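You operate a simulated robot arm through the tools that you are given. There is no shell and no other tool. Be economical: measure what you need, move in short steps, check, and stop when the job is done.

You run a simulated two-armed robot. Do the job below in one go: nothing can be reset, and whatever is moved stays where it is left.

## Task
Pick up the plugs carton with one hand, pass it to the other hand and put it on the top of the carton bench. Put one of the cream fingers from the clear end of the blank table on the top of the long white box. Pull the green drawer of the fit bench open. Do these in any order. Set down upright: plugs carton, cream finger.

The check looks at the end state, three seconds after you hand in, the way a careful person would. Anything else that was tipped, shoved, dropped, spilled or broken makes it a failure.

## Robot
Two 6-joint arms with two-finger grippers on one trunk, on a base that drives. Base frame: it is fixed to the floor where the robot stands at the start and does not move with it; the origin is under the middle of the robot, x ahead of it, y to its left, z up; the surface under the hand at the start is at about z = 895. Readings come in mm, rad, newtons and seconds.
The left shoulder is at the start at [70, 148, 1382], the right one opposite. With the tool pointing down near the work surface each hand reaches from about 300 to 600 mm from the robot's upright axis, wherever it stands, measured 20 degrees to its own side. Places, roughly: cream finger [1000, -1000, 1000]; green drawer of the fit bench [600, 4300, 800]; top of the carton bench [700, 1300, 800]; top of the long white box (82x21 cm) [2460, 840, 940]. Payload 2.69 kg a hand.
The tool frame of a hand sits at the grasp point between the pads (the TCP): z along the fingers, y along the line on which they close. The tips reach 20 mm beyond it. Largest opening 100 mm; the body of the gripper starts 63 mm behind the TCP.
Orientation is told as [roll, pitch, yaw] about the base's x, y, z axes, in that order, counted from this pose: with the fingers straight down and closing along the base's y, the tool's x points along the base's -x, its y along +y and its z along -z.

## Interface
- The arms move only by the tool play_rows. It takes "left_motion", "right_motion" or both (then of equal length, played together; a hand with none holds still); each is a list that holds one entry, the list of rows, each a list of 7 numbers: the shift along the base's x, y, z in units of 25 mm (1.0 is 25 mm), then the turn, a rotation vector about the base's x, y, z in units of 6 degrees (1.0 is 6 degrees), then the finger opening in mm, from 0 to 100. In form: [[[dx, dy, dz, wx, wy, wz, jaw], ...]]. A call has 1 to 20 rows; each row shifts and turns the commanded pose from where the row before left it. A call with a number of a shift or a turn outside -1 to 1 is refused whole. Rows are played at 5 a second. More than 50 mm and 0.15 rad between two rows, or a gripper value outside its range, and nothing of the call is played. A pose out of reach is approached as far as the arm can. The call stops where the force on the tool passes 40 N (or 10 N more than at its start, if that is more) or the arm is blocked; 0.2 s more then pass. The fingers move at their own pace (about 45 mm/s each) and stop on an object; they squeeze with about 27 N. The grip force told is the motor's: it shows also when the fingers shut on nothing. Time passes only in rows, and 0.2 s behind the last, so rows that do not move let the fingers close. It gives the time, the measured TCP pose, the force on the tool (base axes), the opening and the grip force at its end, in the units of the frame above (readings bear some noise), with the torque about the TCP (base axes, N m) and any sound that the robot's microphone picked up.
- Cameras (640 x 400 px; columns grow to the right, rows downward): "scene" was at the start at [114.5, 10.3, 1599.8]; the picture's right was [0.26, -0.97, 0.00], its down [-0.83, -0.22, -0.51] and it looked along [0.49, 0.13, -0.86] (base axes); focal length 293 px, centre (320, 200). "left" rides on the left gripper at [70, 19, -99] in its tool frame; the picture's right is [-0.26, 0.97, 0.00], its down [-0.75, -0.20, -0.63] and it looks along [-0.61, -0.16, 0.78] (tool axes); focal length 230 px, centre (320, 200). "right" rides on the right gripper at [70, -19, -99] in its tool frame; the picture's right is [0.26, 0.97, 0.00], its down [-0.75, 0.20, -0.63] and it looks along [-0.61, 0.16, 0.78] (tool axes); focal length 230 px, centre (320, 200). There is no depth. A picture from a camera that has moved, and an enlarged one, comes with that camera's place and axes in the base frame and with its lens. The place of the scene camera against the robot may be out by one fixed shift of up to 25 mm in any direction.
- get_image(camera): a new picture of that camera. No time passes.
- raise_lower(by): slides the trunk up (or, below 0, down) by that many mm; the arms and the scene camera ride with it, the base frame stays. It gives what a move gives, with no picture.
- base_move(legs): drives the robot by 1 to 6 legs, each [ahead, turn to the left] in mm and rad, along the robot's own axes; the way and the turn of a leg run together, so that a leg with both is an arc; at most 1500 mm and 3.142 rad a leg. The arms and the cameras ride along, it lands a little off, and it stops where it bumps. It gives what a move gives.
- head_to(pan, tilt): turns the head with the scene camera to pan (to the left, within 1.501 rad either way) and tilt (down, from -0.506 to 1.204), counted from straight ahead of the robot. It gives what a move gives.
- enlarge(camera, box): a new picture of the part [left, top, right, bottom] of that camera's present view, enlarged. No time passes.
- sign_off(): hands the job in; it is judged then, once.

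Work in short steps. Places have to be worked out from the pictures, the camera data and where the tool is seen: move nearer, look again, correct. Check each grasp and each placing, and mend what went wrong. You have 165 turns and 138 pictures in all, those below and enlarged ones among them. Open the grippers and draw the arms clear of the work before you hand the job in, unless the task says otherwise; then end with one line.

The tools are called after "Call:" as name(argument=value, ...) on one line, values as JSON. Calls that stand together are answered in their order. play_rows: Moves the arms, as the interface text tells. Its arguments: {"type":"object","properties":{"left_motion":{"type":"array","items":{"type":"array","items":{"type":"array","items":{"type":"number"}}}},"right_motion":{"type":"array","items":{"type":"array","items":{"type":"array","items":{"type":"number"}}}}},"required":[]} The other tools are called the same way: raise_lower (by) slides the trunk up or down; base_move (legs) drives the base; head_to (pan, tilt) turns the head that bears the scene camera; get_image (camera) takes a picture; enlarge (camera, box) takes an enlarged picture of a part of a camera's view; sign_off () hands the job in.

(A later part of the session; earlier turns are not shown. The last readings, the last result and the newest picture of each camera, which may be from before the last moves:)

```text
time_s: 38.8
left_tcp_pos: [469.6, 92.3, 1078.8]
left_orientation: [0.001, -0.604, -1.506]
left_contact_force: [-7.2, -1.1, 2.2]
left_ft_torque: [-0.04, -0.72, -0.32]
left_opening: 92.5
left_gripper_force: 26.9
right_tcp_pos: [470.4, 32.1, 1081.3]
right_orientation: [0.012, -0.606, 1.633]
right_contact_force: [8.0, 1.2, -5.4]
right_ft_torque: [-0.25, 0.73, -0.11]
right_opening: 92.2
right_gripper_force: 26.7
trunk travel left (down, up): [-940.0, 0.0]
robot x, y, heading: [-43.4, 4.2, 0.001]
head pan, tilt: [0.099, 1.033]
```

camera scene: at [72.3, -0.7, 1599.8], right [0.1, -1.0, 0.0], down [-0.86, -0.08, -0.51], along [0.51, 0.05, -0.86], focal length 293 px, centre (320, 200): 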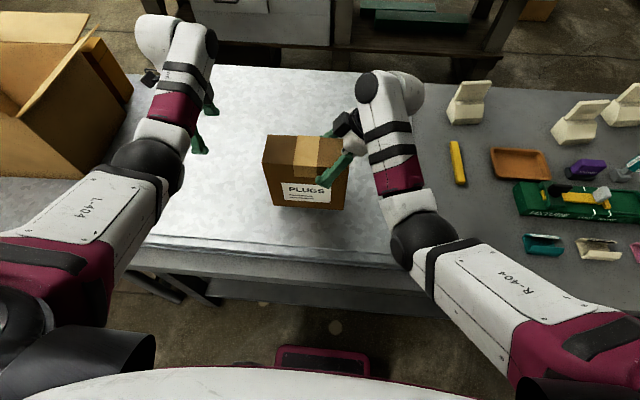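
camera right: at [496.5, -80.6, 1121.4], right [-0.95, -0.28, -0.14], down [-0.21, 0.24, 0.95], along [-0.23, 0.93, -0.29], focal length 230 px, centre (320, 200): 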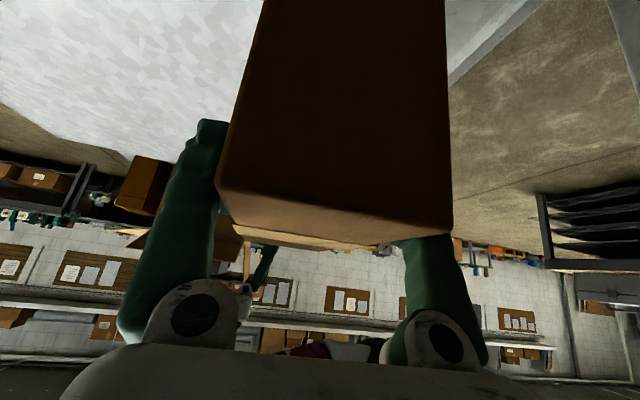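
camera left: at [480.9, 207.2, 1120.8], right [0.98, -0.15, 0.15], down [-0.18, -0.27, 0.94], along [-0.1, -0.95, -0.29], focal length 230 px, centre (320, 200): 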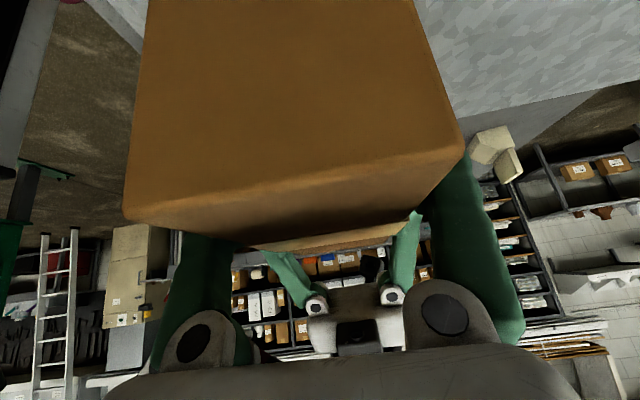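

The left hand grips with 27 N at the same width. I open the right hand and retreat it along −y.

Call:
play_rows(left_motion=[[[0, 0, 0, 0, 0, 0, 50], [0, 0, 0, 0, 0, 0, 50], [0, 0, 0, 0, 0, 0, 50], [0, 0, 0, 0, 0, 0, 50]]], right_motion=[[[0, 0, 0, 0, 0, 0, 95], [0, 0, 0, 0, 0, 0, 100], [0, 0, 0, 0, 0, 0, 100], [0, 0, 0, 0, 0, 0, 100]]])

Call:
get_image(camera="right")

```text
time_s: 39.8
left_tcp_pos: [469.8, 92.7, 1080.1]
left_orientation: [0.002, -0.603, -1.505]
left_contact_force: [-0.4, 0.4, 0.0]
left_ft_torque: [0.08, -0.02, 0.02]
left_opening: 92.7
left_gripper_force: 27.4
right_tcp_pos: [469.8, 32.0, 1082.0]
right_orientation: [0.016, -0.607, 1.632]
right_contact_force: [-0.4, -0.3, 0.3]
right_ft_torque: [0.01, 0.02, -0.02]
right_opening: 99.9
right_gripper_force: 0.0
trunk travel left (down, up): [-940.0, 0.0]
robot x, y, heading: [-41.5, -2.1, -0.0]
head pan, tilt: [0.099, 1.033]
```

```text
110 pictures are left
camera right: at [496.4, -80.5, 1121.3], right [-0.95, -0.28, -0.14], down [-0.21, 0.24, 0.95], along [-0.23, 0.93, -0.29], focal length 230 px, centre (320, 200)
```

right: 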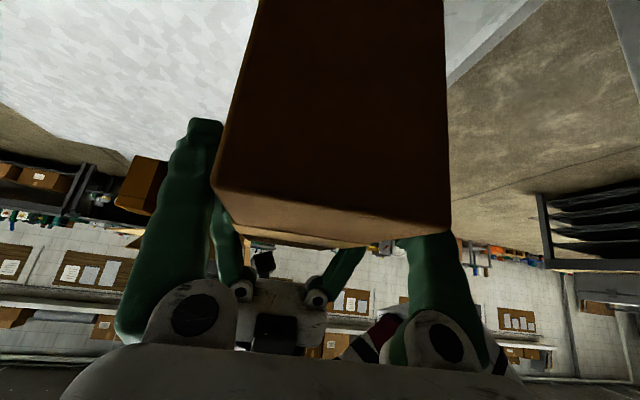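

The carton stays put in the left hand. I withdraw the right hand along the carton axis.

Call:
play_rows(left_motion=[[[0, 0, 0, 0, 0, 0, 50], [0, 0, 0, 0, 0, 0, 50], [0, 0, 0, 0, 0, 0, 50], [0, 0, 0, 0, 0, 0, 50], [0, 0, 0, 0, 0, 0, 50], [0, 0, 0, 0, 0, 0, 50], [0, 0, 0, 0, 0, 0, 50]]], right_motion=[[[0.05, -0.9, 0, 0, 0, 0, 100], [0.05, -0.9, 0, 0, 0, 0, 100], [0.05, -0.9, 0, 0, 0, 0, 100], [0.05, -0.9, 0, 0, 0, 0, 100], [0.05, -0.9, 0, 0, 0, 0, 100], [0.05, -0.9, 0, 0, 0, 0, 100], [0, 0, 0, 0, 0, 0, 100]]])

Call:
get_image(camera="scene")

```text
time_s: 41.4
left_tcp_pos: [469.3, 93.9, 1078.9]
left_orientation: [0.002, -0.604, -1.503]
left_contact_force: [-0.6, 0.4, -0.4]
left_ft_torque: [0.1, 0.01, -0.02]
left_opening: 92.5
left_gripper_force: 26.7
right_tcp_pos: [476.8, -104.2, 1081.2]
right_orientation: [0.013, -0.605, 1.632]
right_contact_force: [-1.2, 0.3, -0.4]
right_ft_torque: [0.01, 0.0, 0.01]
right_opening: 99.8
right_gripper_force: 0.0
trunk travel left (down, up): [-940.0, 0.0]
robot x, y, heading: [-45.8, -2.0, -0.003]
head pan, tilt: [0.099, 1.033]
```

```text
109 pictures are left
camera scene: at [72.3, -0.5, 1599.7], right [0.1, -1.0, 0.0], down [-0.86, -0.08, -0.51], along [0.51, 0.05, -0.86], focal length 293 px, centre (320, 200)
```

scene: 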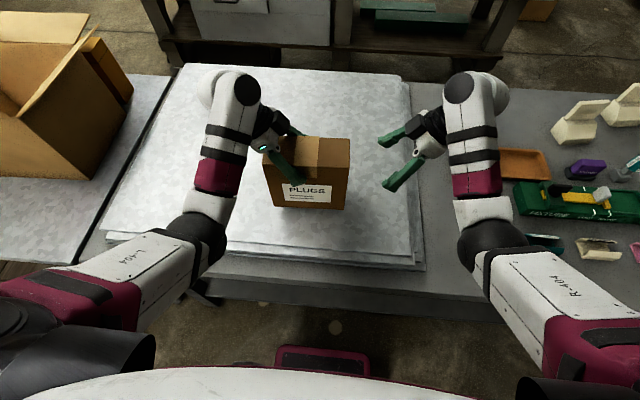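

The pass is done and the carton is in the left hand alone. I back away from the table, turn left and drive along it toward the carton bench, then look.

Call:
base_move(legs=[[-400, 0], [0, 1.571], [1100, 0], [0, -1.571]])

Call:
head_to(pan=0.0, tilt=0.75)

Call:
get_image(camera="scene")

```text
time_s: 56.7
left_tcp_pos: [68.0, 1197.6, 1078.3]
left_orientation: [0.001, -0.604, -1.498]
left_contact_force: [-0.6, -0.5, -0.9]
left_ft_torque: [0.08, 0.01, 0.01]
left_opening: 92.0
left_gripper_force: 27.2
right_tcp_pos: [76.5, 1001.5, 1081.0]
right_orientation: [0.015, -0.605, 1.639]
right_contact_force: [0.2, 0.0, 0.1]
right_ft_torque: [-0.01, -0.01, 0.02]
right_opening: 100.1
right_gripper_force: 0.0
trunk travel left (down, up): [-940.0, 0.0]
robot x, y, heading: [-445.0, 1099.2, 0.003]
head pan, tilt: [0.099, 1.033]
```

```text
time_s: 57.5
left_tcp_pos: [67.6, 1196.2, 1079.2]
left_orientation: [0.002, -0.605, -1.499]
left_contact_force: [-0.1, -0.4, -0.2]
left_ft_torque: [0.07, -0.01, -0.02]
left_opening: 91.8
left_gripper_force: 27.0
right_tcp_pos: [76.6, 1001.1, 1081.3]
right_orientation: [0.015, -0.607, 1.64]
right_contact_force: [0.2, 0.1, 0.1]
right_ft_torque: [0.01, -0.04, 0.01]
right_opening: 100.2
right_gripper_force: 0.1
trunk travel left (down, up): [-940.0, 0.0]
robot x, y, heading: [-446.6, 1104.0, 0.003]
head pan, tilt: [0.0, 0.75]
```

```text
108 pictures are left
camera scene: at [-313.5, 1093.9, 1621.1], right [0.0, -1.0, 0.0], down [-0.68, 0.0, -0.73], along [0.73, 0.0, -0.68], focal length 293 px, centre (320, 200)
```

scene: 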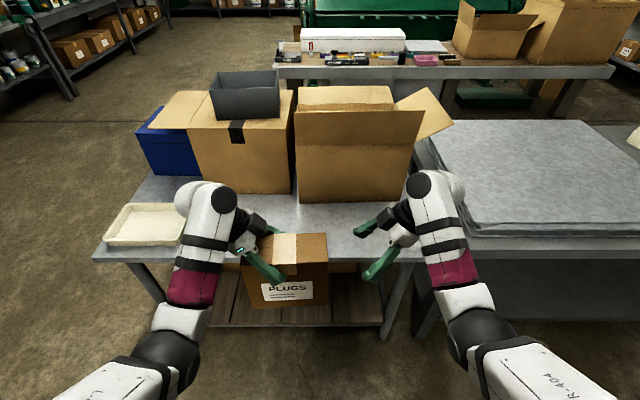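

The free strip runs along the bench front, between the edge and the big boxes. I drive 290 mm forward to bring the carton over it and look again for the bench height.

Call:
base_move(legs=[[290, 0]])

Call:
get_image(camera="scene")

Call:
get_image(camera="right")

```text
time_s: 59.5
left_tcp_pos: [353.1, 1197.4, 1080.2]
left_orientation: [0.004, -0.604, -1.501]
left_contact_force: [-1.0, -0.2, -3.7]
left_ft_torque: [0.12, -0.03, 0.05]
left_opening: 92.1
left_gripper_force: 26.6
right_tcp_pos: [363.3, 1003.5, 1084.2]
right_orientation: [0.01, -0.607, 1.643]
right_contact_force: [0.0, -0.7, -0.2]
right_ft_torque: [0.01, -0.03, -0.03]
right_opening: 99.8
right_gripper_force: 0.1
trunk travel left (down, up): [-940.0, 0.0]
robot x, y, heading: [-160.9, 1103.0, 0.005]
head pan, tilt: [0.0, 0.75]
```

```text
107 pictures are left
camera scene: at [-29.5, 1095.6, 1621.7], right [0.01, -1.0, 0.0], down [-0.68, 0.0, -0.73], along [0.73, 0.0, -0.68], focal length 293 px, centre (320, 200)
```

scene: 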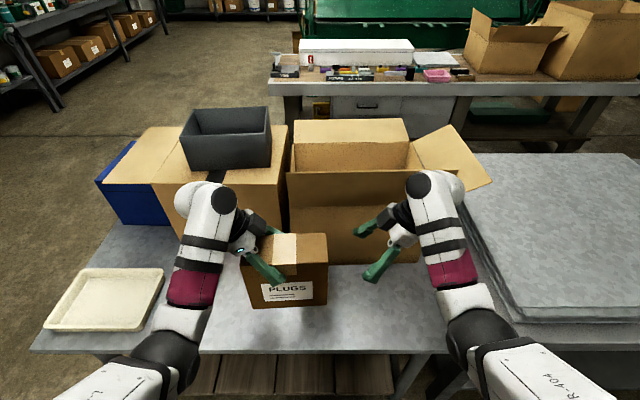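

```text
106 pictures are left
camera right: at [389.6, 890.7, 1123.5], right [-0.95, -0.29, -0.14], down [-0.21, 0.24, 0.95], along [-0.24, 0.93, -0.29], focal length 230 px, centre (320, 200)
```

right: 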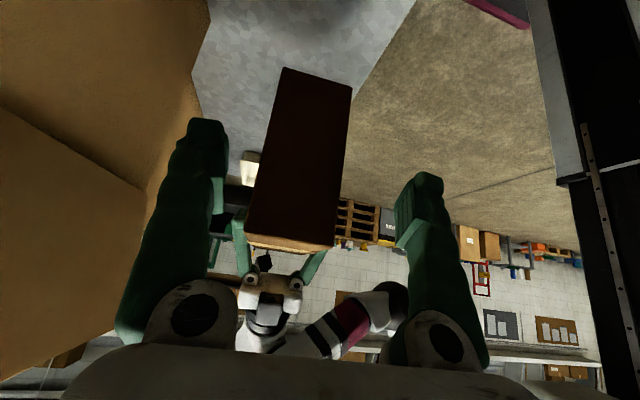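

Parallax gives a bench height of somewhere around 810–870, and the carton hovers over clear bench. I lower it 50 mm with a slight inward shift, then in small steps watching force.

Call:
play_rows(left_motion=[[[0.1, 0, -0.4, 0, 0, 0, 50], [0.1, 0, -0.4, 0, 0, 0, 50], [0.1, 0, -0.4, 0, 0, 0, 50], [0.1, 0, -0.4, 0, 0, 0, 50], [0.1, 0, -0.4, 0, 0, 0, 50], [0, 0, 0, 0, 0, 0, 50], [0, 0, 0, 0, 0, 0, 50]]])

Call:
enlarge(camera="scene", box=[200, 220, 400, 345])

Call:
get_image(camera="right")

```text
time_s: 61.1
left_tcp_pos: [371.5, 1198.9, 1028.5]
left_orientation: [0.0, -0.604, -1.497]
left_contact_force: [-0.1, 0.5, -2.8]
left_ft_torque: [0.12, -0.03, -0.01]
left_opening: 91.9
left_gripper_force: 27.0
right_tcp_pos: [366.7, 1003.2, 1080.9]
right_orientation: [0.014, -0.607, 1.638]
right_contact_force: [0.6, -0.5, -0.7]
right_ft_torque: [0.03, 0.03, 0.0]
right_opening: 99.9
right_gripper_force: 0.0
trunk travel left (down, up): [-940.0, 0.0]
robot x, y, heading: [-160.5, 1103.1, 0.01]
head pan, tilt: [0.0, 0.75]
```

```text
3.20 times, centred on (300, 282) of scene
camera zoom: at [-23.6, 1095.6, 1621.1], right [0.01, -1.0, 0.0], down [-0.68, 0.0, -0.73], along [0.73, 0.0, -0.68], focal length 939 px, centre (384, -64)
```

zoom: 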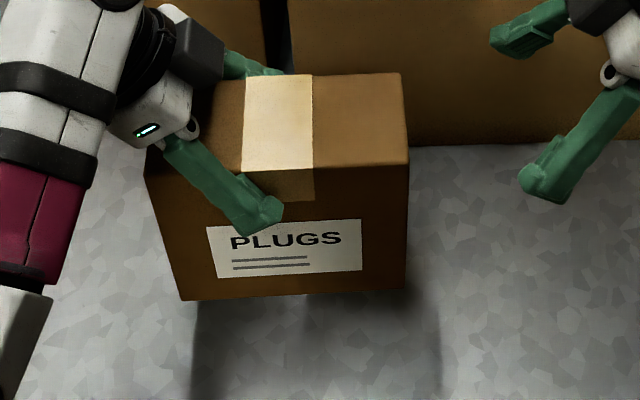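

```text
104 pictures are left
camera right: at [393.7, 890.7, 1121.3], right [-0.95, -0.29, -0.14], down [-0.21, 0.24, 0.95], along [-0.24, 0.93, -0.29], focal length 230 px, centre (320, 200)
```

right: 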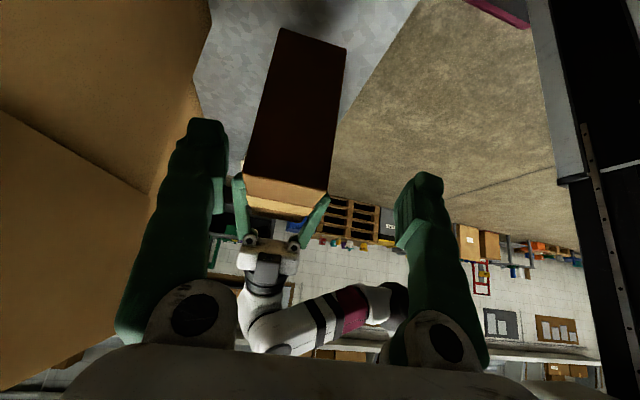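

Still well above. I lower in 5 mm rows and watch force.

Call:
play_rows(left_motion=[[[0, 0, -0.2, 0, 0, 0, 50], [0, 0, -0.2, 0, 0, 0, 50], [0, 0, -0.2, 0, 0, 0, 50], [0, 0, -0.2, 0, 0, 0, 50], [0, 0, -0.2, 0, 0, 0, 50], [0, 0, -0.2, 0, 0, 0, 50], [0, 0, 0, 0, 0, 0, 50]]])

Call:
enlarge(camera="scene", box=[200, 220, 400, 345])

```text
time_s: 62.7
left_tcp_pos: [368.1, 1198.9, 997.7]
left_orientation: [0.002, -0.605, -1.497]
left_contact_force: [-0.1, -0.6, -3.7]
left_ft_torque: [0.11, 0.0, 0.0]
left_opening: 92.0
left_gripper_force: 26.9
right_tcp_pos: [365.2, 1003.4, 1081.1]
right_orientation: [0.015, -0.608, 1.64]
right_contact_force: [-0.4, -0.1, -0.6]
right_ft_torque: [0.0, -0.02, -0.01]
right_opening: 100.4
right_gripper_force: 0.1
trunk travel left (down, up): [-940.0, 0.0]
robot x, y, heading: [-161.4, 1103.3, 0.004]
head pan, tilt: [0.0, 0.75]
```

```text
3.20 times, centred on (300, 282) of scene
camera zoom: at [-24.0, 1095.6, 1621.2], right [0.01, -1.0, 0.0], down [-0.68, 0.0, -0.73], along [0.73, 0.0, -0.68], focal length 939 px, centre (384, -64)
```

zoom: 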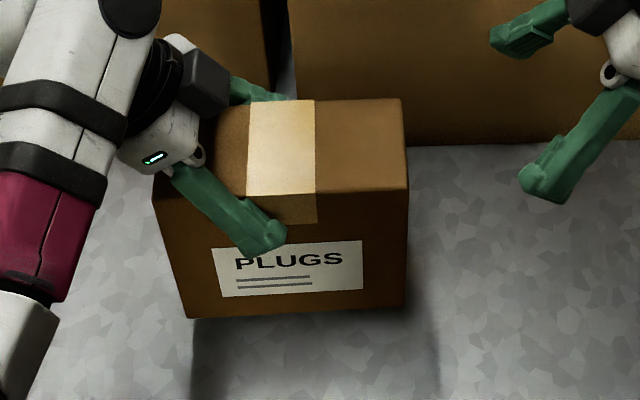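

No contact yet. I continue down.

Call:
play_rows(left_motion=[[[0, 0, -0.2, 0, 0, 0, 50], [0, 0, -0.2, 0, 0, 0, 50], [0, 0, -0.2, 0, 0, 0, 50], [0, 0, -0.2, 0, 0, 0, 50], [0, 0, 0, 0, 0, 0, 50]]])

Call:
enlarge(camera="scene", box=[200, 220, 400, 345])

```text
time_s: 63.9
left_tcp_pos: [370.3, 1199.9, 977.9]
left_orientation: [0.0, -0.604, -1.494]
left_contact_force: [-0.2, 0.5, -3.7]
left_ft_torque: [0.08, 0.01, -0.01]
left_opening: 91.9
left_gripper_force: 26.5
right_tcp_pos: [366.0, 1003.9, 1081.6]
right_orientation: [0.013, -0.607, 1.638]
right_contact_force: [-0.1, -0.4, -0.1]
right_ft_torque: [0.02, 0.01, 0.01]
right_opening: 100.0
right_gripper_force: 0.1
trunk travel left (down, up): [-940.0, 0.0]
robot x, y, heading: [-156.6, 1102.3, 0.004]
head pan, tilt: [0.0, 0.75]
```

```text
3.20 times, centred on (300, 282) of scene
camera zoom: at [-23.9, 1095.6, 1621.1], right [0.01, -1.0, 0.0], down [-0.68, 0.0, -0.73], along [0.73, 0.0, -0.68], focal length 939 px, centre (384, -64)
```

zoom: 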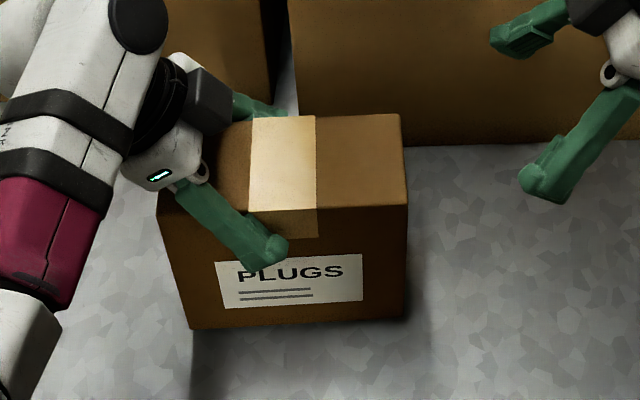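

Close now. I continue in 4 mm rows.

Call:
play_rows(left_motion=[[[0, 0, -0.15, 0, 0, 0, 50], [0, 0, -0.15, 0, 0, 0, 50], [0, 0, -0.15, 0, 0, 0, 50], [0, 0, 0, 0, 0, 0, 50]]])

Call:
get_image(camera="right")

```text
time_s: 64.9
left_tcp_pos: [368.9, 1199.5, 967.3]
left_orientation: [0.002, -0.604, -1.496]
left_contact_force: [0.4, -0.4, -3.8]
left_ft_torque: [0.06, 0.02, -0.01]
left_opening: 91.7
left_gripper_force: 27.2
right_tcp_pos: [365.8, 1003.0, 1081.1]
right_orientation: [0.016, -0.608, 1.639]
right_contact_force: [0.0, 0.2, -0.1]
right_ft_torque: [-0.03, 0.02, 0.01]
right_opening: 100.0
right_gripper_force: 0.0
trunk travel left (down, up): [-940.0, 0.0]
robot x, y, heading: [-157.1, 1104.4, 0.006]
head pan, tilt: [0.0, 0.75]
```

```text
101 pictures are left
camera right: at [393.4, 890.7, 1121.4], right [-0.95, -0.29, -0.14], down [-0.21, 0.24, 0.95], along [-0.24, 0.93, -0.29], focal length 230 px, centre (320, 200)
```

right: 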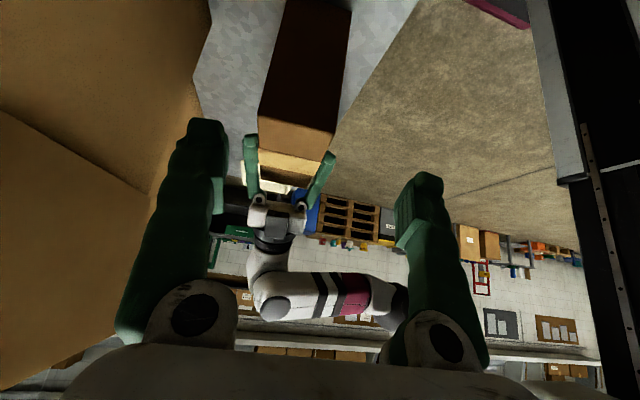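

Still −3.8 N hanging weight, so no contact. I continue down.

Call:
play_rows(left_motion=[[[0, 0, -0.15, 0, 0, 0, 50], [0, 0, -0.15, 0, 0, 0, 50], [0, 0, -0.15, 0, 0, 0, 50], [0, 0, -0.15, 0, 0, 0, 50], [0, 0, 0, 0, 0, 0, 50]]])

Call:
enlarge(camera="scene", box=[200, 220, 400, 345])

```text
time_s: 66.1
left_tcp_pos: [368.8, 1199.6, 955.1]
left_orientation: [0.009, -0.606, -1.5]
left_contact_force: [3.2, 3.7, 17.8]
left_ft_torque: [-0.93, 0.36, 0.12]
left_opening: 91.4
left_gripper_force: 27.1
right_tcp_pos: [363.8, 1004.7, 1082.3]
right_orientation: [0.011, -0.606, 1.644]
right_contact_force: [-0.6, -0.3, -0.5]
right_ft_torque: [0.0, 0.01, 0.0]
right_opening: 99.9
right_gripper_force: 0.1
trunk travel left (down, up): [-940.0, 0.0]
robot x, y, heading: [-157.6, 1101.3, 0.003]
head pan, tilt: [0.0, 0.75]
```

```text
3.20 times, centred on (300, 282) of scene
camera zoom: at [-27.6, 1096.6, 1621.8], right [0.01, -1.0, 0.0], down [-0.68, 0.0, -0.73], along [0.73, 0.0, -0.68], focal length 939 px, centre (384, -64)
```

zoom: 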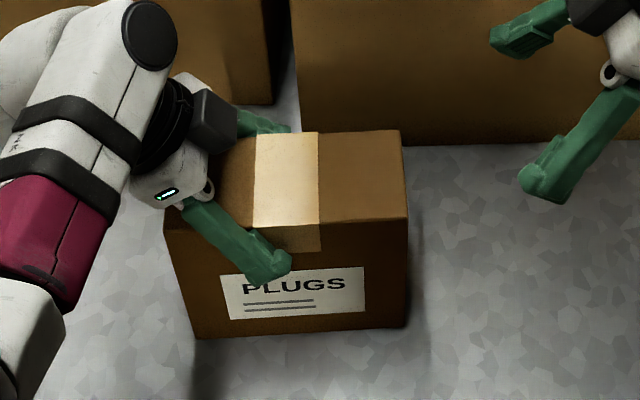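

Contact, at 18 N, roughly under the carton's centre. I relieve 1.5 mm and open.

Call:
play_rows(left_motion=[[[0, 0, 0.05, 0, 0, 0, 50], [0, 0, 0, 0, 0, 0, 94], [0, 0, 0, 0, 0, 0, 100], [0, 0, 0, 0, 0, 0, 100], [0, 0, 0, 0, 0, 0, 100]]])

Call:
get_image(camera="left")

```text
time_s: 67.3
left_tcp_pos: [368.4, 1198.5, 953.7]
left_orientation: [0.002, -0.603, -1.495]
left_contact_force: [-1.8, -0.9, 0.4]
left_ft_torque: [-0.01, -0.02, 0.02]
left_opening: 100.0
left_gripper_force: 0.0
right_tcp_pos: [366.2, 1004.0, 1080.2]
right_orientation: [0.013, -0.607, 1.641]
right_contact_force: [-0.7, -0.4, 0.3]
right_ft_torque: [0.0, -0.01, 0.02]
right_opening: 99.9
right_gripper_force: 0.0
trunk travel left (down, up): [-940.0, 0.0]
robot x, y, heading: [-162.6, 1102.3, -0.001]
head pan, tilt: [0.0, 0.75]
```

```text
99 pictures are left
camera left: at [378.8, 1312.7, 995.6], right [0.98, -0.14, 0.15], down [-0.18, -0.28, 0.94], along [-0.09, -0.95, -0.29], focal length 230 px, centre (320, 200)
```

left: 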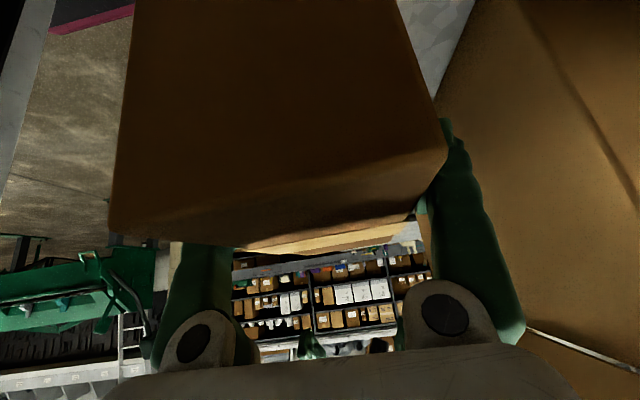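

Released. I withdraw the left hand slowly along +y, checking for drag.

Call:
play_rows(left_motion=[[[-0.08, 0.5, 0, 0, 0, 0, 100], [-0.04, 0.5, 0, 0, 0, 0, 100], [-0.04, 0.5, 0, 0, 0, 0, 100], [0, 0, 0, 0, 0, 0, 100]]])

Call:
get_image(camera="left")

Call:
enlarge(camera="scene", box=[200, 220, 400, 345])

```text
time_s: 68.3
left_tcp_pos: [365.7, 1236.5, 953.6]
left_orientation: [0.001, -0.603, -1.498]
left_contact_force: [0.0, 0.5, -0.2]
left_ft_torque: [-0.01, 0.02, 0.0]
left_opening: 99.8
left_gripper_force: 0.1
right_tcp_pos: [365.2, 1003.0, 1081.6]
right_orientation: [0.013, -0.608, 1.64]
right_contact_force: [0.0, 0.2, -0.1]
right_ft_torque: [-0.03, 0.0, -0.02]
right_opening: 99.9
right_gripper_force: 0.1
trunk travel left (down, up): [-940.0, 0.0]
robot x, y, heading: [-157.8, 1102.9, 0.005]
head pan, tilt: [0.0, 0.75]
```

```text
98 pictures are left
camera left: at [374.9, 1350.4, 995.1], right [0.98, -0.14, 0.15], down [-0.18, -0.27, 0.94], along [-0.09, -0.95, -0.29], focal length 230 px, centre (320, 200)
```

left: 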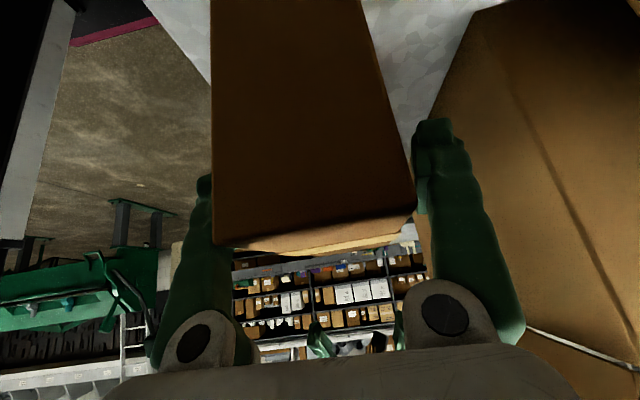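

```text
3.20 times, centred on (300, 282) of scene
camera zoom: at [-24.8, 1095.4, 1621.2], right [0.01, -1.0, 0.0], down [-0.68, 0.0, -0.73], along [0.73, 0.0, -0.68], focal length 939 px, centre (384, -64)
```

zoom: 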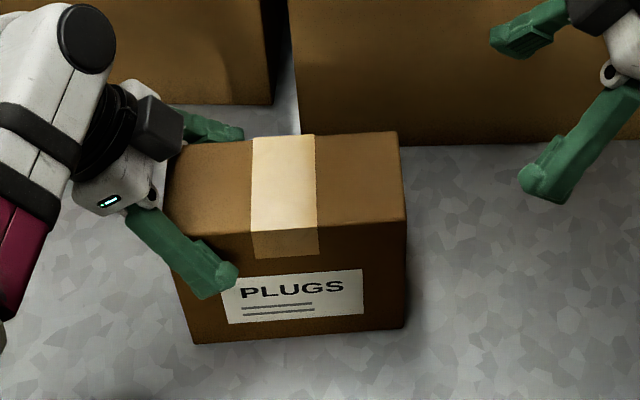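

Clean so far. I finish withdrawing and raise the hand.

Call:
play_rows(left_motion=[[[-0.06, 0.8, 0, 0, 0, 0, 100], [-0.06, 0.8, 0.3, 0, 0, 0, 100], [-0.06, 0.8, 0.6, 0, 0, 0, 100], [0, 0, 0.9, 0, 0, 0, 100], [0, 0, 0.9, 0, 0, 0, 100], [0, 0, 0.9, 0, 0, 0, 100], [0, 0, 0.9, 0, 0, 0, 100], [0, 0, 0, 0, 0, 0, 100]]])

Call:
get_image(camera="scene")

```text
time_s: 70.1
left_tcp_pos: [360.0, 1296.6, 1065.6]
left_orientation: [0.001, -0.605, -1.497]
left_contact_force: [0.6, -0.9, 0.5]
left_ft_torque: [-0.03, 0.0, 0.02]
left_opening: 99.9
left_gripper_force: 0.1
right_tcp_pos: [365.3, 1002.5, 1080.6]
right_orientation: [0.014, -0.608, 1.64]
right_contact_force: [-0.2, 0.8, 0.4]
right_ft_torque: [0.01, 0.02, -0.01]
right_opening: 100.1
right_gripper_force: 0.2
trunk travel left (down, up): [-940.0, 0.0]
robot x, y, heading: [-154.7, 1102.2, 0.003]
head pan, tilt: [0.0, 0.75]
```

```text
96 pictures are left
camera scene: at [-24.8, 1095.4, 1621.2], right [0.01, -1.0, 0.0], down [-0.68, 0.0, -0.73], along [0.73, 0.0, -0.68], focal length 293 px, centre (320, 200)
```

scene: 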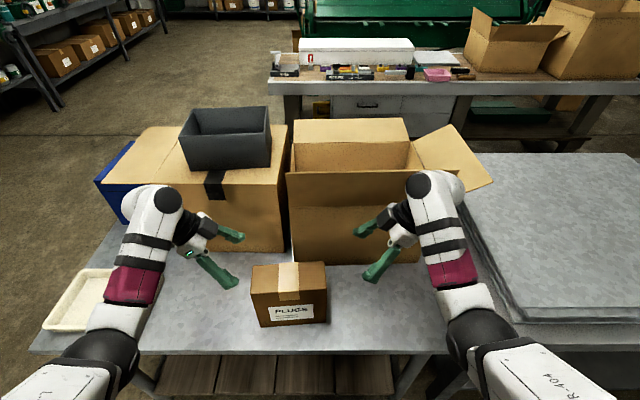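

The carton stands upright on the carton bench, clear of everything. Now the drawer: I back off and drive up the open floor, then look at the fit bench.

Call:
base_move(legs=[[-350, 0], [0, 1.571], [1400, 0]])

Call:
head_to(pan=-0.6, tilt=0.35)

Call:
get_image(camera="scene")

```text
time_s: 82.9
left_tcp_pos: [-723.9, 3028.7, 1065.5]
left_orientation: [0.001, -0.603, 0.083]
left_contact_force: [0.4, -0.6, -0.9]
left_ft_torque: [0.05, 0.01, 0.0]
left_opening: 100.1
left_gripper_force: 0.0
right_tcp_pos: [-429.7, 3036.3, 1082.4]
right_orientation: [0.012, -0.607, -3.061]
right_contact_force: [0.3, -0.4, -0.4]
right_ft_torque: [-0.04, 0.07, 0.0]
right_opening: 99.8
right_gripper_force: 0.0
trunk travel left (down, up): [-940.0, 0.0]
robot x, y, heading: [-524.0, 2515.8, 1.582]
head pan, tilt: [0.0, 0.75]
```

```text
time_s: 83.9
left_tcp_pos: [-724.5, 3028.3, 1064.4]
left_orientation: [0.001, -0.604, 0.084]
left_contact_force: [0.2, 0.0, -0.2]
left_ft_torque: [0.01, -0.01, -0.01]
left_opening: 100.0
left_gripper_force: 0.0
right_tcp_pos: [-430.4, 3036.3, 1081.2]
right_orientation: [0.015, -0.608, -3.062]
right_contact_force: [0.9, -0.6, -0.2]
right_ft_torque: [-0.02, 0.03, 0.01]
right_opening: 100.0
right_gripper_force: 0.0
trunk travel left (down, up): [-940.0, 0.0]
robot x, y, heading: [-523.2, 2512.0, 1.585]
head pan, tilt: [-0.6, 0.351]
```

```text
95 pictures are left
camera scene: at [-475.0, 2634.0, 1656.8], right [0.83, -0.55, 0.0], down [-0.19, -0.29, -0.94], along [0.52, 0.78, -0.34], focal length 293 px, centre (320, 200)
```

scene: 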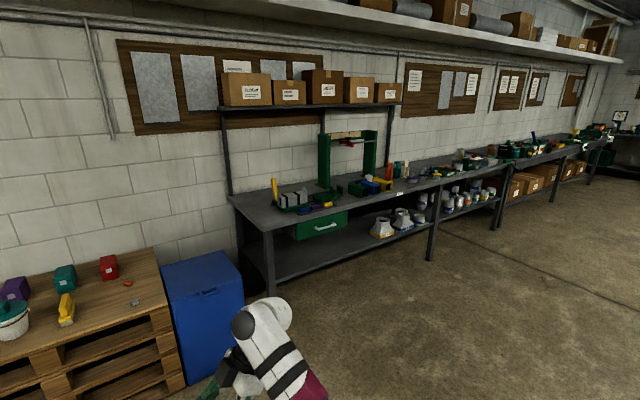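

The green drawer front is near (600, 4230) under the bench top's left end. I drive to about (450, 3450) facing the bench so the right hand faces it, then look closely.

Call:
base_move(legs=[[0, -0.818], [1330, 0], [0, 0.804]])

Call:
head_to(pan=-0.1, tilt=0.6)

Call:
get_image(camera="scene")

```text
time_s: 94.8
left_tcp_pos: [239.1, 3967.9, 1064.6]
left_orientation: [0.002, -0.604, 0.077]
left_contact_force: [-0.5, -1.2, -0.3]
left_ft_torque: [0.0, 0.0, 0.01]
left_opening: 99.7
left_gripper_force: 0.0
right_tcp_pos: [533.7, 3972.5, 1081.7]
right_orientation: [0.014, -0.607, -3.07]
right_contact_force: [0.8, 0.3, 0.7]
right_ft_torque: [-0.03, 0.04, 0.01]
right_opening: 100.0
right_gripper_force: 0.0
trunk travel left (down, up): [-940.0, 0.0]
robot x, y, heading: [435.7, 3451.5, 1.578]
head pan, tilt: [-0.6, 0.351]
```

```text
time_s: 95.8
left_tcp_pos: [239.4, 3967.2, 1066.1]
left_orientation: [0.001, -0.603, 0.075]
left_contact_force: [0.4, 0.0, 1.2]
left_ft_torque: [0.01, 0.0, 0.01]
left_opening: 99.9
left_gripper_force: 0.1
right_tcp_pos: [533.0, 3973.4, 1081.7]
right_orientation: [0.015, -0.605, -3.069]
right_contact_force: [1.1, -0.2, 0.9]
right_ft_torque: [0.02, 0.01, 0.01]
right_opening: 100.2
right_gripper_force: 0.0
trunk travel left (down, up): [-940.0, 0.0]
robot x, y, heading: [437.6, 3448.8, 1.578]
head pan, tilt: [-0.099, 0.6]
```

```text
94 pictures are left
camera scene: at [441.5, 3581.4, 1634.2], right [1.0, -0.09, 0.0], down [-0.05, -0.56, -0.83], along [0.08, 0.82, -0.56], focal length 293 px, centre (320, 200)
```

scene: 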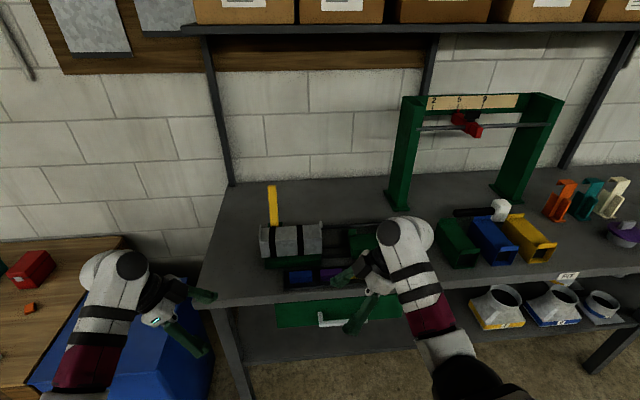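

The arm hides the handle, and lowering the trunk here risks the blue bin. I back 250 mm off first and take a close look at the drawer.

Call:
base_move(legs=[[-250, 0]])

Call:
head_to(pan=-0.1, tilt=0.5)

Call:
get_image(camera="scene")

```text
time_s: 97.6
left_tcp_pos: [241.3, 3722.3, 1063.5]
left_orientation: [0.0, -0.606, 0.079]
left_contact_force: [0.1, 0.9, 0.5]
left_ft_torque: [-0.05, -0.03, -0.01]
left_opening: 100.0
left_gripper_force: 0.0
right_tcp_pos: [535.4, 3727.2, 1079.8]
right_orientation: [0.019, -0.607, -3.073]
right_contact_force: [0.4, 0.1, -0.9]
right_ft_torque: [-0.01, -0.03, 0.0]
right_opening: 100.0
right_gripper_force: 0.1
trunk travel left (down, up): [-940.0, 0.0]
robot x, y, heading: [434.4, 3200.3, 1.579]
head pan, tilt: [-0.099, 0.6]
```

```text
time_s: 98.2
left_tcp_pos: [241.0, 3719.4, 1063.9]
left_orientation: [-0.001, -0.603, 0.076]
left_contact_force: [0.6, -0.4, -0.1]
left_ft_torque: [-0.01, -0.02, -0.01]
left_opening: 99.9
left_gripper_force: 0.0
right_tcp_pos: [535.0, 3726.3, 1080.1]
right_orientation: [0.015, -0.609, -3.072]
right_contact_force: [0.6, -0.2, 0.2]
right_ft_torque: [-0.03, 0.03, 0.01]
right_opening: 100.1
right_gripper_force: 0.1
trunk travel left (down, up): [-940.0, 0.0]
robot x, y, heading: [438.2, 3203.1, 1.574]
head pan, tilt: [-0.099, 0.499]
```

```text
93 pictures are left
camera scene: at [443.7, 3337.0, 1642.9], right [1.0, -0.09, 0.0], down [-0.04, -0.48, -0.88], along [0.08, 0.87, -0.48], focal length 293 px, centre (320, 200)
```

scene: 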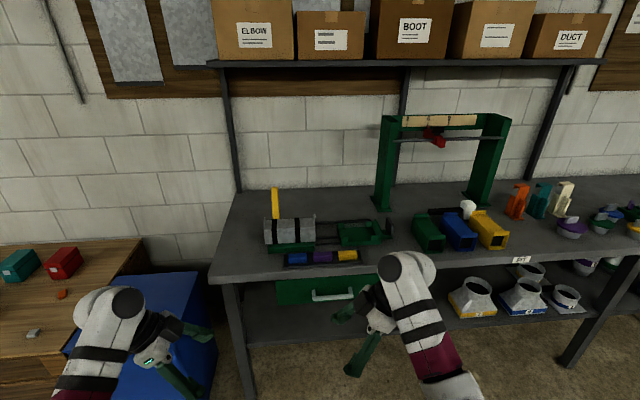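

The handle is a white bar near the drawer's middle. I lower the trunk 350 mm, then turn the right hand to point forward with its fingers closing vertically.

Call:
raise_lower(by=-350)

Call:
play_rows(right_motion=[[[0, 0.3, 0.1, 1, 0, 0, 60], [0, 0.3, 0.1, 1, 0, 0, 60], [0, 0.3, 0.1, 1, 0, 0, 60], [0, 0.3, 0.1, 1, 0, 0, 60], [0, 0.3, 0.1, 1, 0, 0, 60], [0, 0.3, 0.1, 1, 0, 0, 60], [0, 0.3, 0.1, 1, 0, 0, 60], [0, 0.3, 0.1, 1, 0, 0, 60], [0, 0.3, 0.1, 1, 0, 0, 60], [0, 0.3, 0.1, 1, 0, 0, 60], [0, 0, 0.1, 1, 0, 0, 60], [0, 0, 0.1, 1, 0, 0, 60], [0, 0, 0, 1, 0, 0, 60], [0, 0, 0, 1, 0, 0, 60], [0, 0, 0, 1, 0, 0, 60], [0, 0, 0, 0, 0, 0, 60]]])

```text
time_s: 101.7
left_tcp_pos: [240.6, 3718.7, 714.2]
left_orientation: [0.002, -0.604, 0.076]
left_contact_force: [-0.6, 0.1, -0.1]
left_ft_torque: [0.02, -0.02, -0.01]
left_opening: 100.1
left_gripper_force: 0.1
right_tcp_pos: [535.4, 3724.6, 732.1]
right_orientation: [0.013, -0.609, -3.07]
right_contact_force: [0.3, -0.1, 0.0]
right_ft_torque: [-0.01, -0.04, 0.0]
right_opening: 100.1
right_gripper_force: 0.0
trunk travel left (down, up): [-590.0, 350.0]
robot x, y, heading: [439.0, 3197.6, 1.578]
head pan, tilt: [-0.099, 0.499]
```

```text
time_s: 105.1
left_tcp_pos: [240.1, 3717.1, 716.3]
left_orientation: [0.004, -0.604, 0.075]
left_contact_force: [0.2, -0.3, -0.2]
left_ft_torque: [0.0, 0.01, -0.03]
left_opening: 99.9
left_gripper_force: 0.1
right_tcp_pos: [535.6, 3798.7, 763.3]
right_orientation: [-1.518, 0.059, -2.533]
right_contact_force: [-0.2, 0.4, 0.1]
right_ft_torque: [-0.04, 0.01, -0.02]
right_opening: 60.1
right_gripper_force: 0.1
trunk travel left (down, up): [-590.0, 350.0]
robot x, y, heading: [436.1, 3200.3, 1.577]
head pan, tilt: [-0.099, 0.499]
```

Call:
play_rows(right_motion=[[[0.2, 0, 0, 0, 0, -0.97, 60], [0.2, 0, 0, 0, 0, -0.97, 60], [0.2, 0, 0, 0, 0, -0.97, 60], [0.2, 0, 0, 0, 0, -0.97, 60], [0.2, 0, 0, 0, 0, -0.97, 60], [0.2, 0, 0, 0, 0, -0.97, 60], [0, 0, 0, 0.5, 0.56, 0, 60], [0, 0, 0, 0, 0, 0, 60]]])

Call:
get_image(camera="right")

Call:
get_image(camera="scene")

```text
time_s: 106.9
left_tcp_pos: [241.1, 3717.7, 716.9]
left_orientation: [0.003, -0.603, 0.074]
left_contact_force: [-0.6, -0.2, -0.5]
left_ft_torque: [0.02, 0.01, 0.02]
left_opening: 100.1
left_gripper_force: 0.0
right_tcp_pos: [586.5, 3798.8, 778.7]
right_orientation: [-1.524, 0.039, -3.141]
right_contact_force: [-0.8, -0.3, 0.1]
right_ft_torque: [-0.03, -0.01, 0.01]
right_opening: 60.2
right_gripper_force: 0.0
right hand out of reach, approached as far as the arm can: row 6, 7
trunk travel left (down, up): [-590.0, 350.0]
robot x, y, heading: [436.4, 3198.8, 1.575]
head pan, tilt: [-0.099, 0.499]
```

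```text
92 pictures are left
camera right: at [654.3, 3700.3, 803.3], right [0.3, -0.05, -0.95], down [-0.74, -0.64, -0.2], along [-0.6, 0.77, -0.22], focal length 230 px, centre (320, 200)
```

right: 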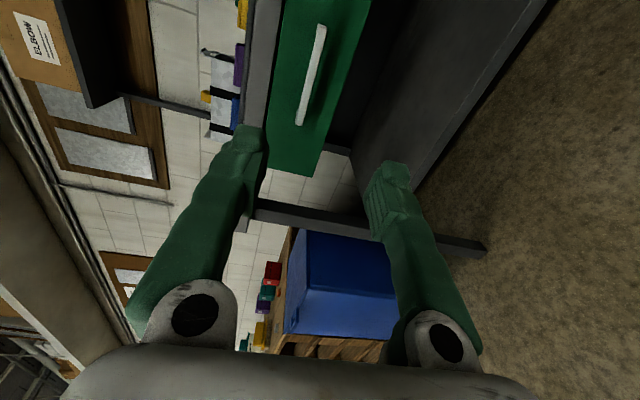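

```text
91 pictures are left
camera scene: at [443.8, 3334.9, 1293.2], right [1.0, -0.09, 0.0], down [-0.04, -0.48, -0.88], along [0.08, 0.87, -0.48], focal length 293 px, centre (320, 200)
```

scene: 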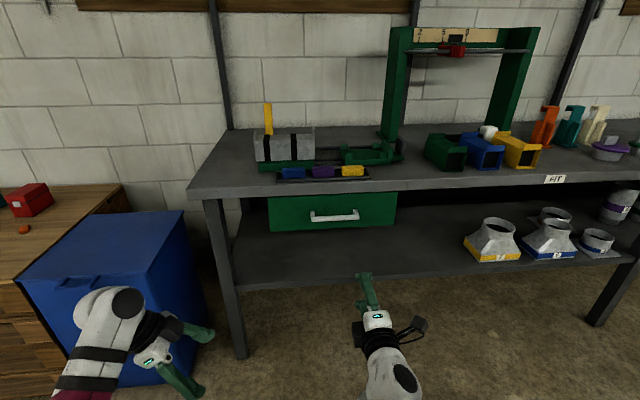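

The wrist view puts the handle bar near x 495–640, z ≈ 778, y ≈ 4120. Before driving in, I tuck the left arm up and back so it clears the blue bin.

Call:
play_rows(left_motion=[[[0.3, -1, 1, 0, 0, 0, 100], [0.3, -1, 1, 0, 0, 0, 100], [0.3, -1, 1, 0, 0, 0, 100], [0.3, -1, 1, 0, 0, 0, 100], [0.3, -0.5, 1, 0, 0, 0, 100], [0, 0, 0, 0, 0, 0, 100]]])

Call:
get_image(camera="scene")

```text
time_s: 108.3
left_tcp_pos: [274.9, 3604.4, 842.5]
left_orientation: [0.001, -0.606, 0.076]
left_contact_force: [-0.4, 0.2, -0.9]
left_ft_torque: [0.0, -0.02, 0.0]
left_opening: 100.1
left_gripper_force: 0.0
left hand out of reach, approached as far as the arm can: row 4
right_tcp_pos: [587.3, 3798.7, 778.8]
right_orientation: [-1.526, 0.043, 3.142]
right_contact_force: [-1.3, 1.4, -0.3]
right_ft_torque: [-0.01, 0.02, -0.01]
right_opening: 59.9
right_gripper_force: 0.0
trunk travel left (down, up): [-590.0, 350.0]
robot x, y, heading: [434.6, 3201.7, 1.573]
head pan, tilt: [-0.099, 0.499]
```

```text
90 pictures are left
camera scene: at [443.4, 3334.9, 1293.2], right [1.0, -0.09, 0.0], down [-0.04, -0.48, -0.88], along [0.08, 0.87, -0.48], focal length 293 px, centre (320, 200)
```

scene: 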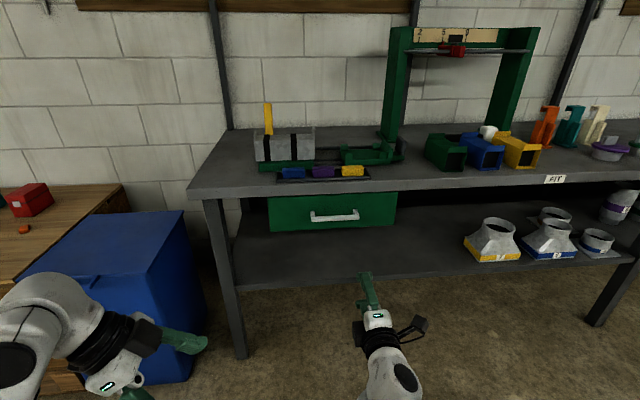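

The left hand is now higher and back. I drive 220 mm forward and check the handle from the wrist.

Call:
base_move(legs=[[220, 0]])

Call:
play_rows(right_motion=[[[-0.4, 0, 0, 0, 0, 0, 60], [-0.4, 0, 0, 0, 0, 0, 60], [0, 0, 0, 0, 0, 0, 60], [0, 0, 0, 0, 0, 0, 60]]])

Call:
get_image(camera="right")

Call:
get_image(camera="scene")

```text
time_s: 110.0
left_tcp_pos: [273.8, 3824.1, 841.1]
left_orientation: [0.002, -0.606, 0.077]
left_contact_force: [0.5, -0.4, -0.3]
left_ft_torque: [-0.04, -0.01, 0.0]
left_opening: 99.9
left_gripper_force: 0.0
right_tcp_pos: [586.3, 4018.9, 778.7]
right_orientation: [-1.523, 0.041, -3.141]
right_contact_force: [-0.5, -1.0, -0.2]
right_ft_torque: [-0.01, 0.0, 0.0]
right_opening: 60.0
right_gripper_force: 0.1
trunk travel left (down, up): [-590.0, 350.0]
robot x, y, heading: [434.5, 3418.9, 1.576]
head pan, tilt: [-0.099, 0.499]
```

```text
time_s: 111.0
left_tcp_pos: [273.9, 3823.5, 841.7]
left_orientation: [0.001, -0.606, 0.078]
left_contact_force: [-0.1, 0.9, -0.3]
left_ft_torque: [-0.02, -0.01, 0.04]
left_opening: 100.3
left_gripper_force: 0.1
right_tcp_pos: [567.8, 4018.1, 778.4]
right_orientation: [-1.525, 0.051, 3.14]
right_contact_force: [0.2, -0.1, -0.6]
right_ft_torque: [0.01, 0.01, 0.01]
right_opening: 59.9
right_gripper_force: 0.0
trunk travel left (down, up): [-590.0, 350.0]
robot x, y, heading: [432.4, 3422.4, 1.579]
head pan, tilt: [-0.099, 0.499]
```

```text
89 pictures are left
camera right: at [636.5, 3919.5, 804.0], right [0.31, -0.05, -0.95], down [-0.74, -0.64, -0.21], along [-0.6, 0.77, -0.23], focal length 230 px, centre (320, 200)
```

right: 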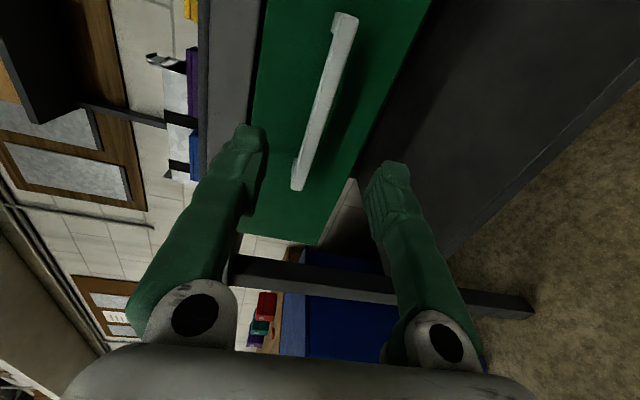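

```text
88 pictures are left
camera scene: at [442.1, 3554.1, 1293.2], right [1.0, -0.09, 0.0], down [-0.04, -0.48, -0.88], along [0.08, 0.87, -0.48], focal length 293 px, centre (320, 200)
```

scene: 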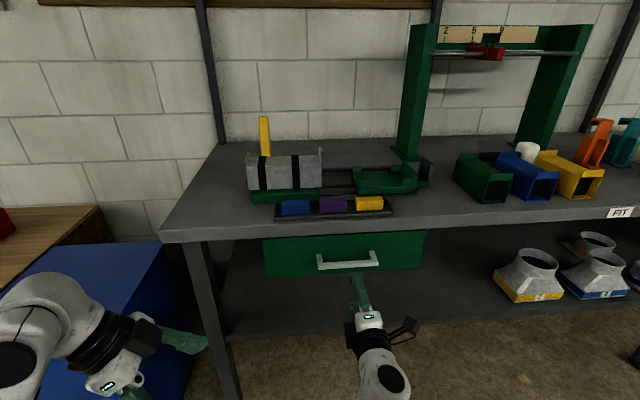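

Triangulating the two wrist views puts the bar at y ≈ 4100, z ≈ 778, centre x ≈ 571, right in line with the TCP. I drive 65 mm more.

Call:
base_move(legs=[[65, 0]])

Call:
get_image(camera="right")

```text
time_s: 111.9
left_tcp_pos: [272.6, 3886.7, 842.4]
left_orientation: [0.005, -0.603, 0.075]
left_contact_force: [0.1, 1.1, 0.0]
left_ft_torque: [-0.01, -0.01, 0.0]
left_opening: 99.9
left_gripper_force: 0.1
right_tcp_pos: [567.4, 4082.1, 780.5]
right_orientation: [-1.527, 0.049, 3.14]
right_contact_force: [-0.1, -0.4, -0.7]
right_ft_torque: [0.01, 0.0, -0.02]
right_opening: 60.0
right_gripper_force: 0.1
trunk travel left (down, up): [-590.0, 350.0]
robot x, y, heading: [433.1, 3485.5, 1.581]
head pan, tilt: [-0.099, 0.499]
```

```text
87 pictures are left
camera right: at [635.5, 3983.5, 805.2], right [0.31, -0.04, -0.95], down [-0.74, -0.64, -0.21], along [-0.6, 0.77, -0.23], focal length 230 px, centre (320, 200)
```

right: 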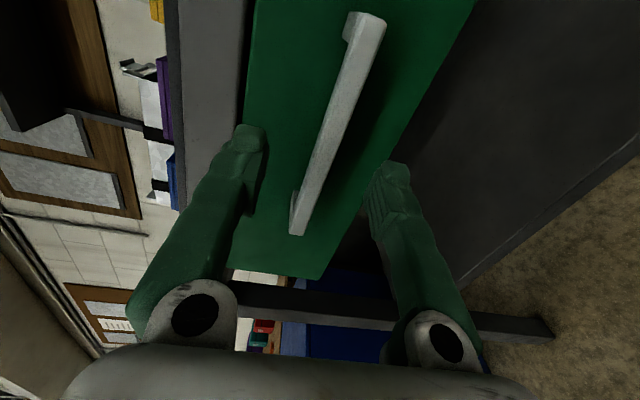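

The bar lies between the fingers. I advance about 18 mm with the arm and close.

Call:
play_rows(right_motion=[[[0, 0.35, 0, 0, 0, 0, 60], [0, 0.35, 0, 0, 0, 0, 60], [0, 0, 0, 0, 0, 0, 60], [0, 0, 0, 0, 0, 0, 40], [0, 0, 0, 0, 0, 0, 20], [0, 0, 0, 0, 0, 0, 0], [0, 0, 0, 0, 0, 0, 0], [0, 0, 0, 0, 0, 0, 0]]])

Call:
get_image(camera="right")

```text
time_s: 113.7
left_tcp_pos: [272.4, 3887.7, 842.1]
left_orientation: [0.004, -0.604, 0.076]
left_contact_force: [-0.1, 0.0, 0.2]
left_ft_torque: [-0.01, 0.0, -0.01]
left_opening: 100.0
left_gripper_force: 0.1
right_tcp_pos: [567.5, 4100.2, 780.2]
right_orientation: [-1.528, 0.052, 3.14]
right_contact_force: [0.0, -3.1, 2.1]
right_ft_torque: [0.0, 0.04, 0.01]
right_opening: 0.1
right_gripper_force: 29.3
trunk travel left (down, up): [-590.0, 350.0]
robot x, y, heading: [431.4, 3487.7, 1.576]
head pan, tilt: [-0.099, 0.499]
```

```text
86 pictures are left
camera right: at [635.5, 4001.6, 805.4], right [0.31, -0.04, -0.95], down [-0.74, -0.64, -0.21], along [-0.6, 0.77, -0.23], focal length 230 px, centre (320, 200)
```

right: 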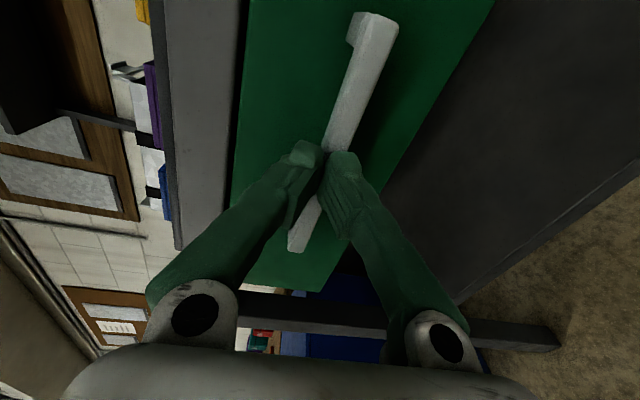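

The fingers shut just in front of the bar, so it is a bit deeper. I open, advance 20 mm more with small rows, and close again.

Call:
play_rows(right_motion=[[[0, -0.1, 0, 0, 0, 0, 60], [0, 0, 0, 0, 0, 0, 60], [0, 0, 0, 0, 0, 0, 60], [0, 0.3, -0.05, 0, 0, 0, 60], [0, 0.3, -0.05, 0, 0, 0, 60], [0, 0.3, 0, 0, 0, 0, 60], [0, 0, 0, 0, 0, 0, 60]]])

Call:
get_image(camera="right")

```text
time_s: 115.3
left_tcp_pos: [272.8, 3885.8, 842.1]
left_orientation: [0.003, -0.603, 0.076]
left_contact_force: [-0.6, -0.7, -0.4]
left_ft_torque: [-0.01, 0.02, 0.03]
left_opening: 99.7
left_gripper_force: 0.0
right_tcp_pos: [567.4, 4120.6, 776.4]
right_orientation: [-1.526, 0.05, 3.139]
right_contact_force: [0.9, 0.8, 0.5]
right_ft_torque: [0.0, -0.02, -0.02]
right_opening: 60.1
right_gripper_force: 0.0
trunk travel left (down, up): [-590.0, 350.0]
robot x, y, heading: [434.2, 3483.9, 1.578]
head pan, tilt: [-0.099, 0.499]
```

```text
85 pictures are left
camera right: at [635.8, 4021.8, 801.5], right [0.31, -0.04, -0.95], down [-0.74, -0.64, -0.21], along [-0.6, 0.77, -0.23], focal length 230 px, centre (320, 200)
```

right: 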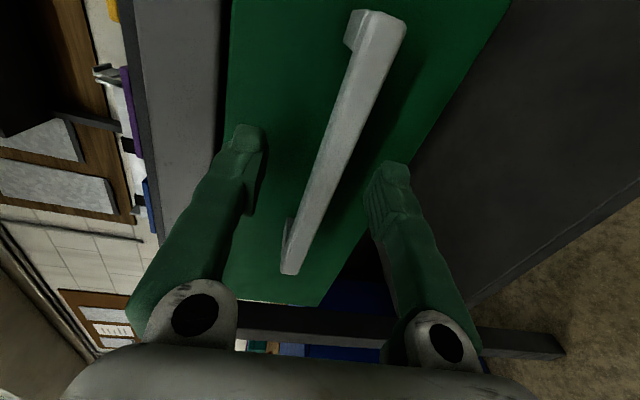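

Call:
play_rows(right_motion=[[[0, 0, 0, 0, 0, 0, 40], [0, 0, 0, 0, 0, 0, 20], [0, 0, 0, 0, 0, 0, 0], [0, 0, 0, 0, 0, 0, 0], [0, 0, 0, 0, 0, 0, 0]]])

Call:
get_image(camera="right")

```text
time_s: 116.5
left_tcp_pos: [272.0, 3888.4, 841.6]
left_orientation: [0.001, -0.603, 0.077]
left_contact_force: [-0.4, -0.3, -0.3]
left_ft_torque: [0.04, -0.03, 0.03]
left_opening: 100.0
left_gripper_force: 0.1
right_tcp_pos: [567.8, 4121.5, 775.7]
right_orientation: [-1.527, 0.05, 3.14]
right_contact_force: [-0.7, -1.1, -2.5]
right_ft_torque: [-0.06, 0.67, -0.1]
right_opening: 13.2
right_gripper_force: 40.1
trunk travel left (down, up): [-590.0, 350.0]
robot x, y, heading: [435.2, 3485.1, 1.58]
head pan, tilt: [-0.099, 0.499]
```

```text
84 pictures are left
camera right: at [636.0, 4022.0, 800.9], right [0.3, -0.04, -0.95], down [-0.74, -0.64, -0.21], along [-0.6, 0.77, -0.23], focal length 230 px, centre (320, 200)
```

right: 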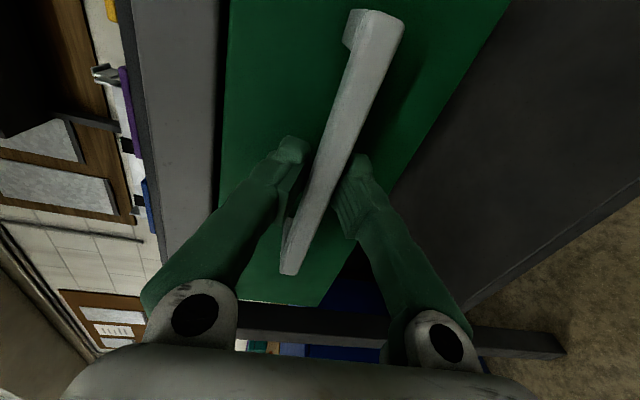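

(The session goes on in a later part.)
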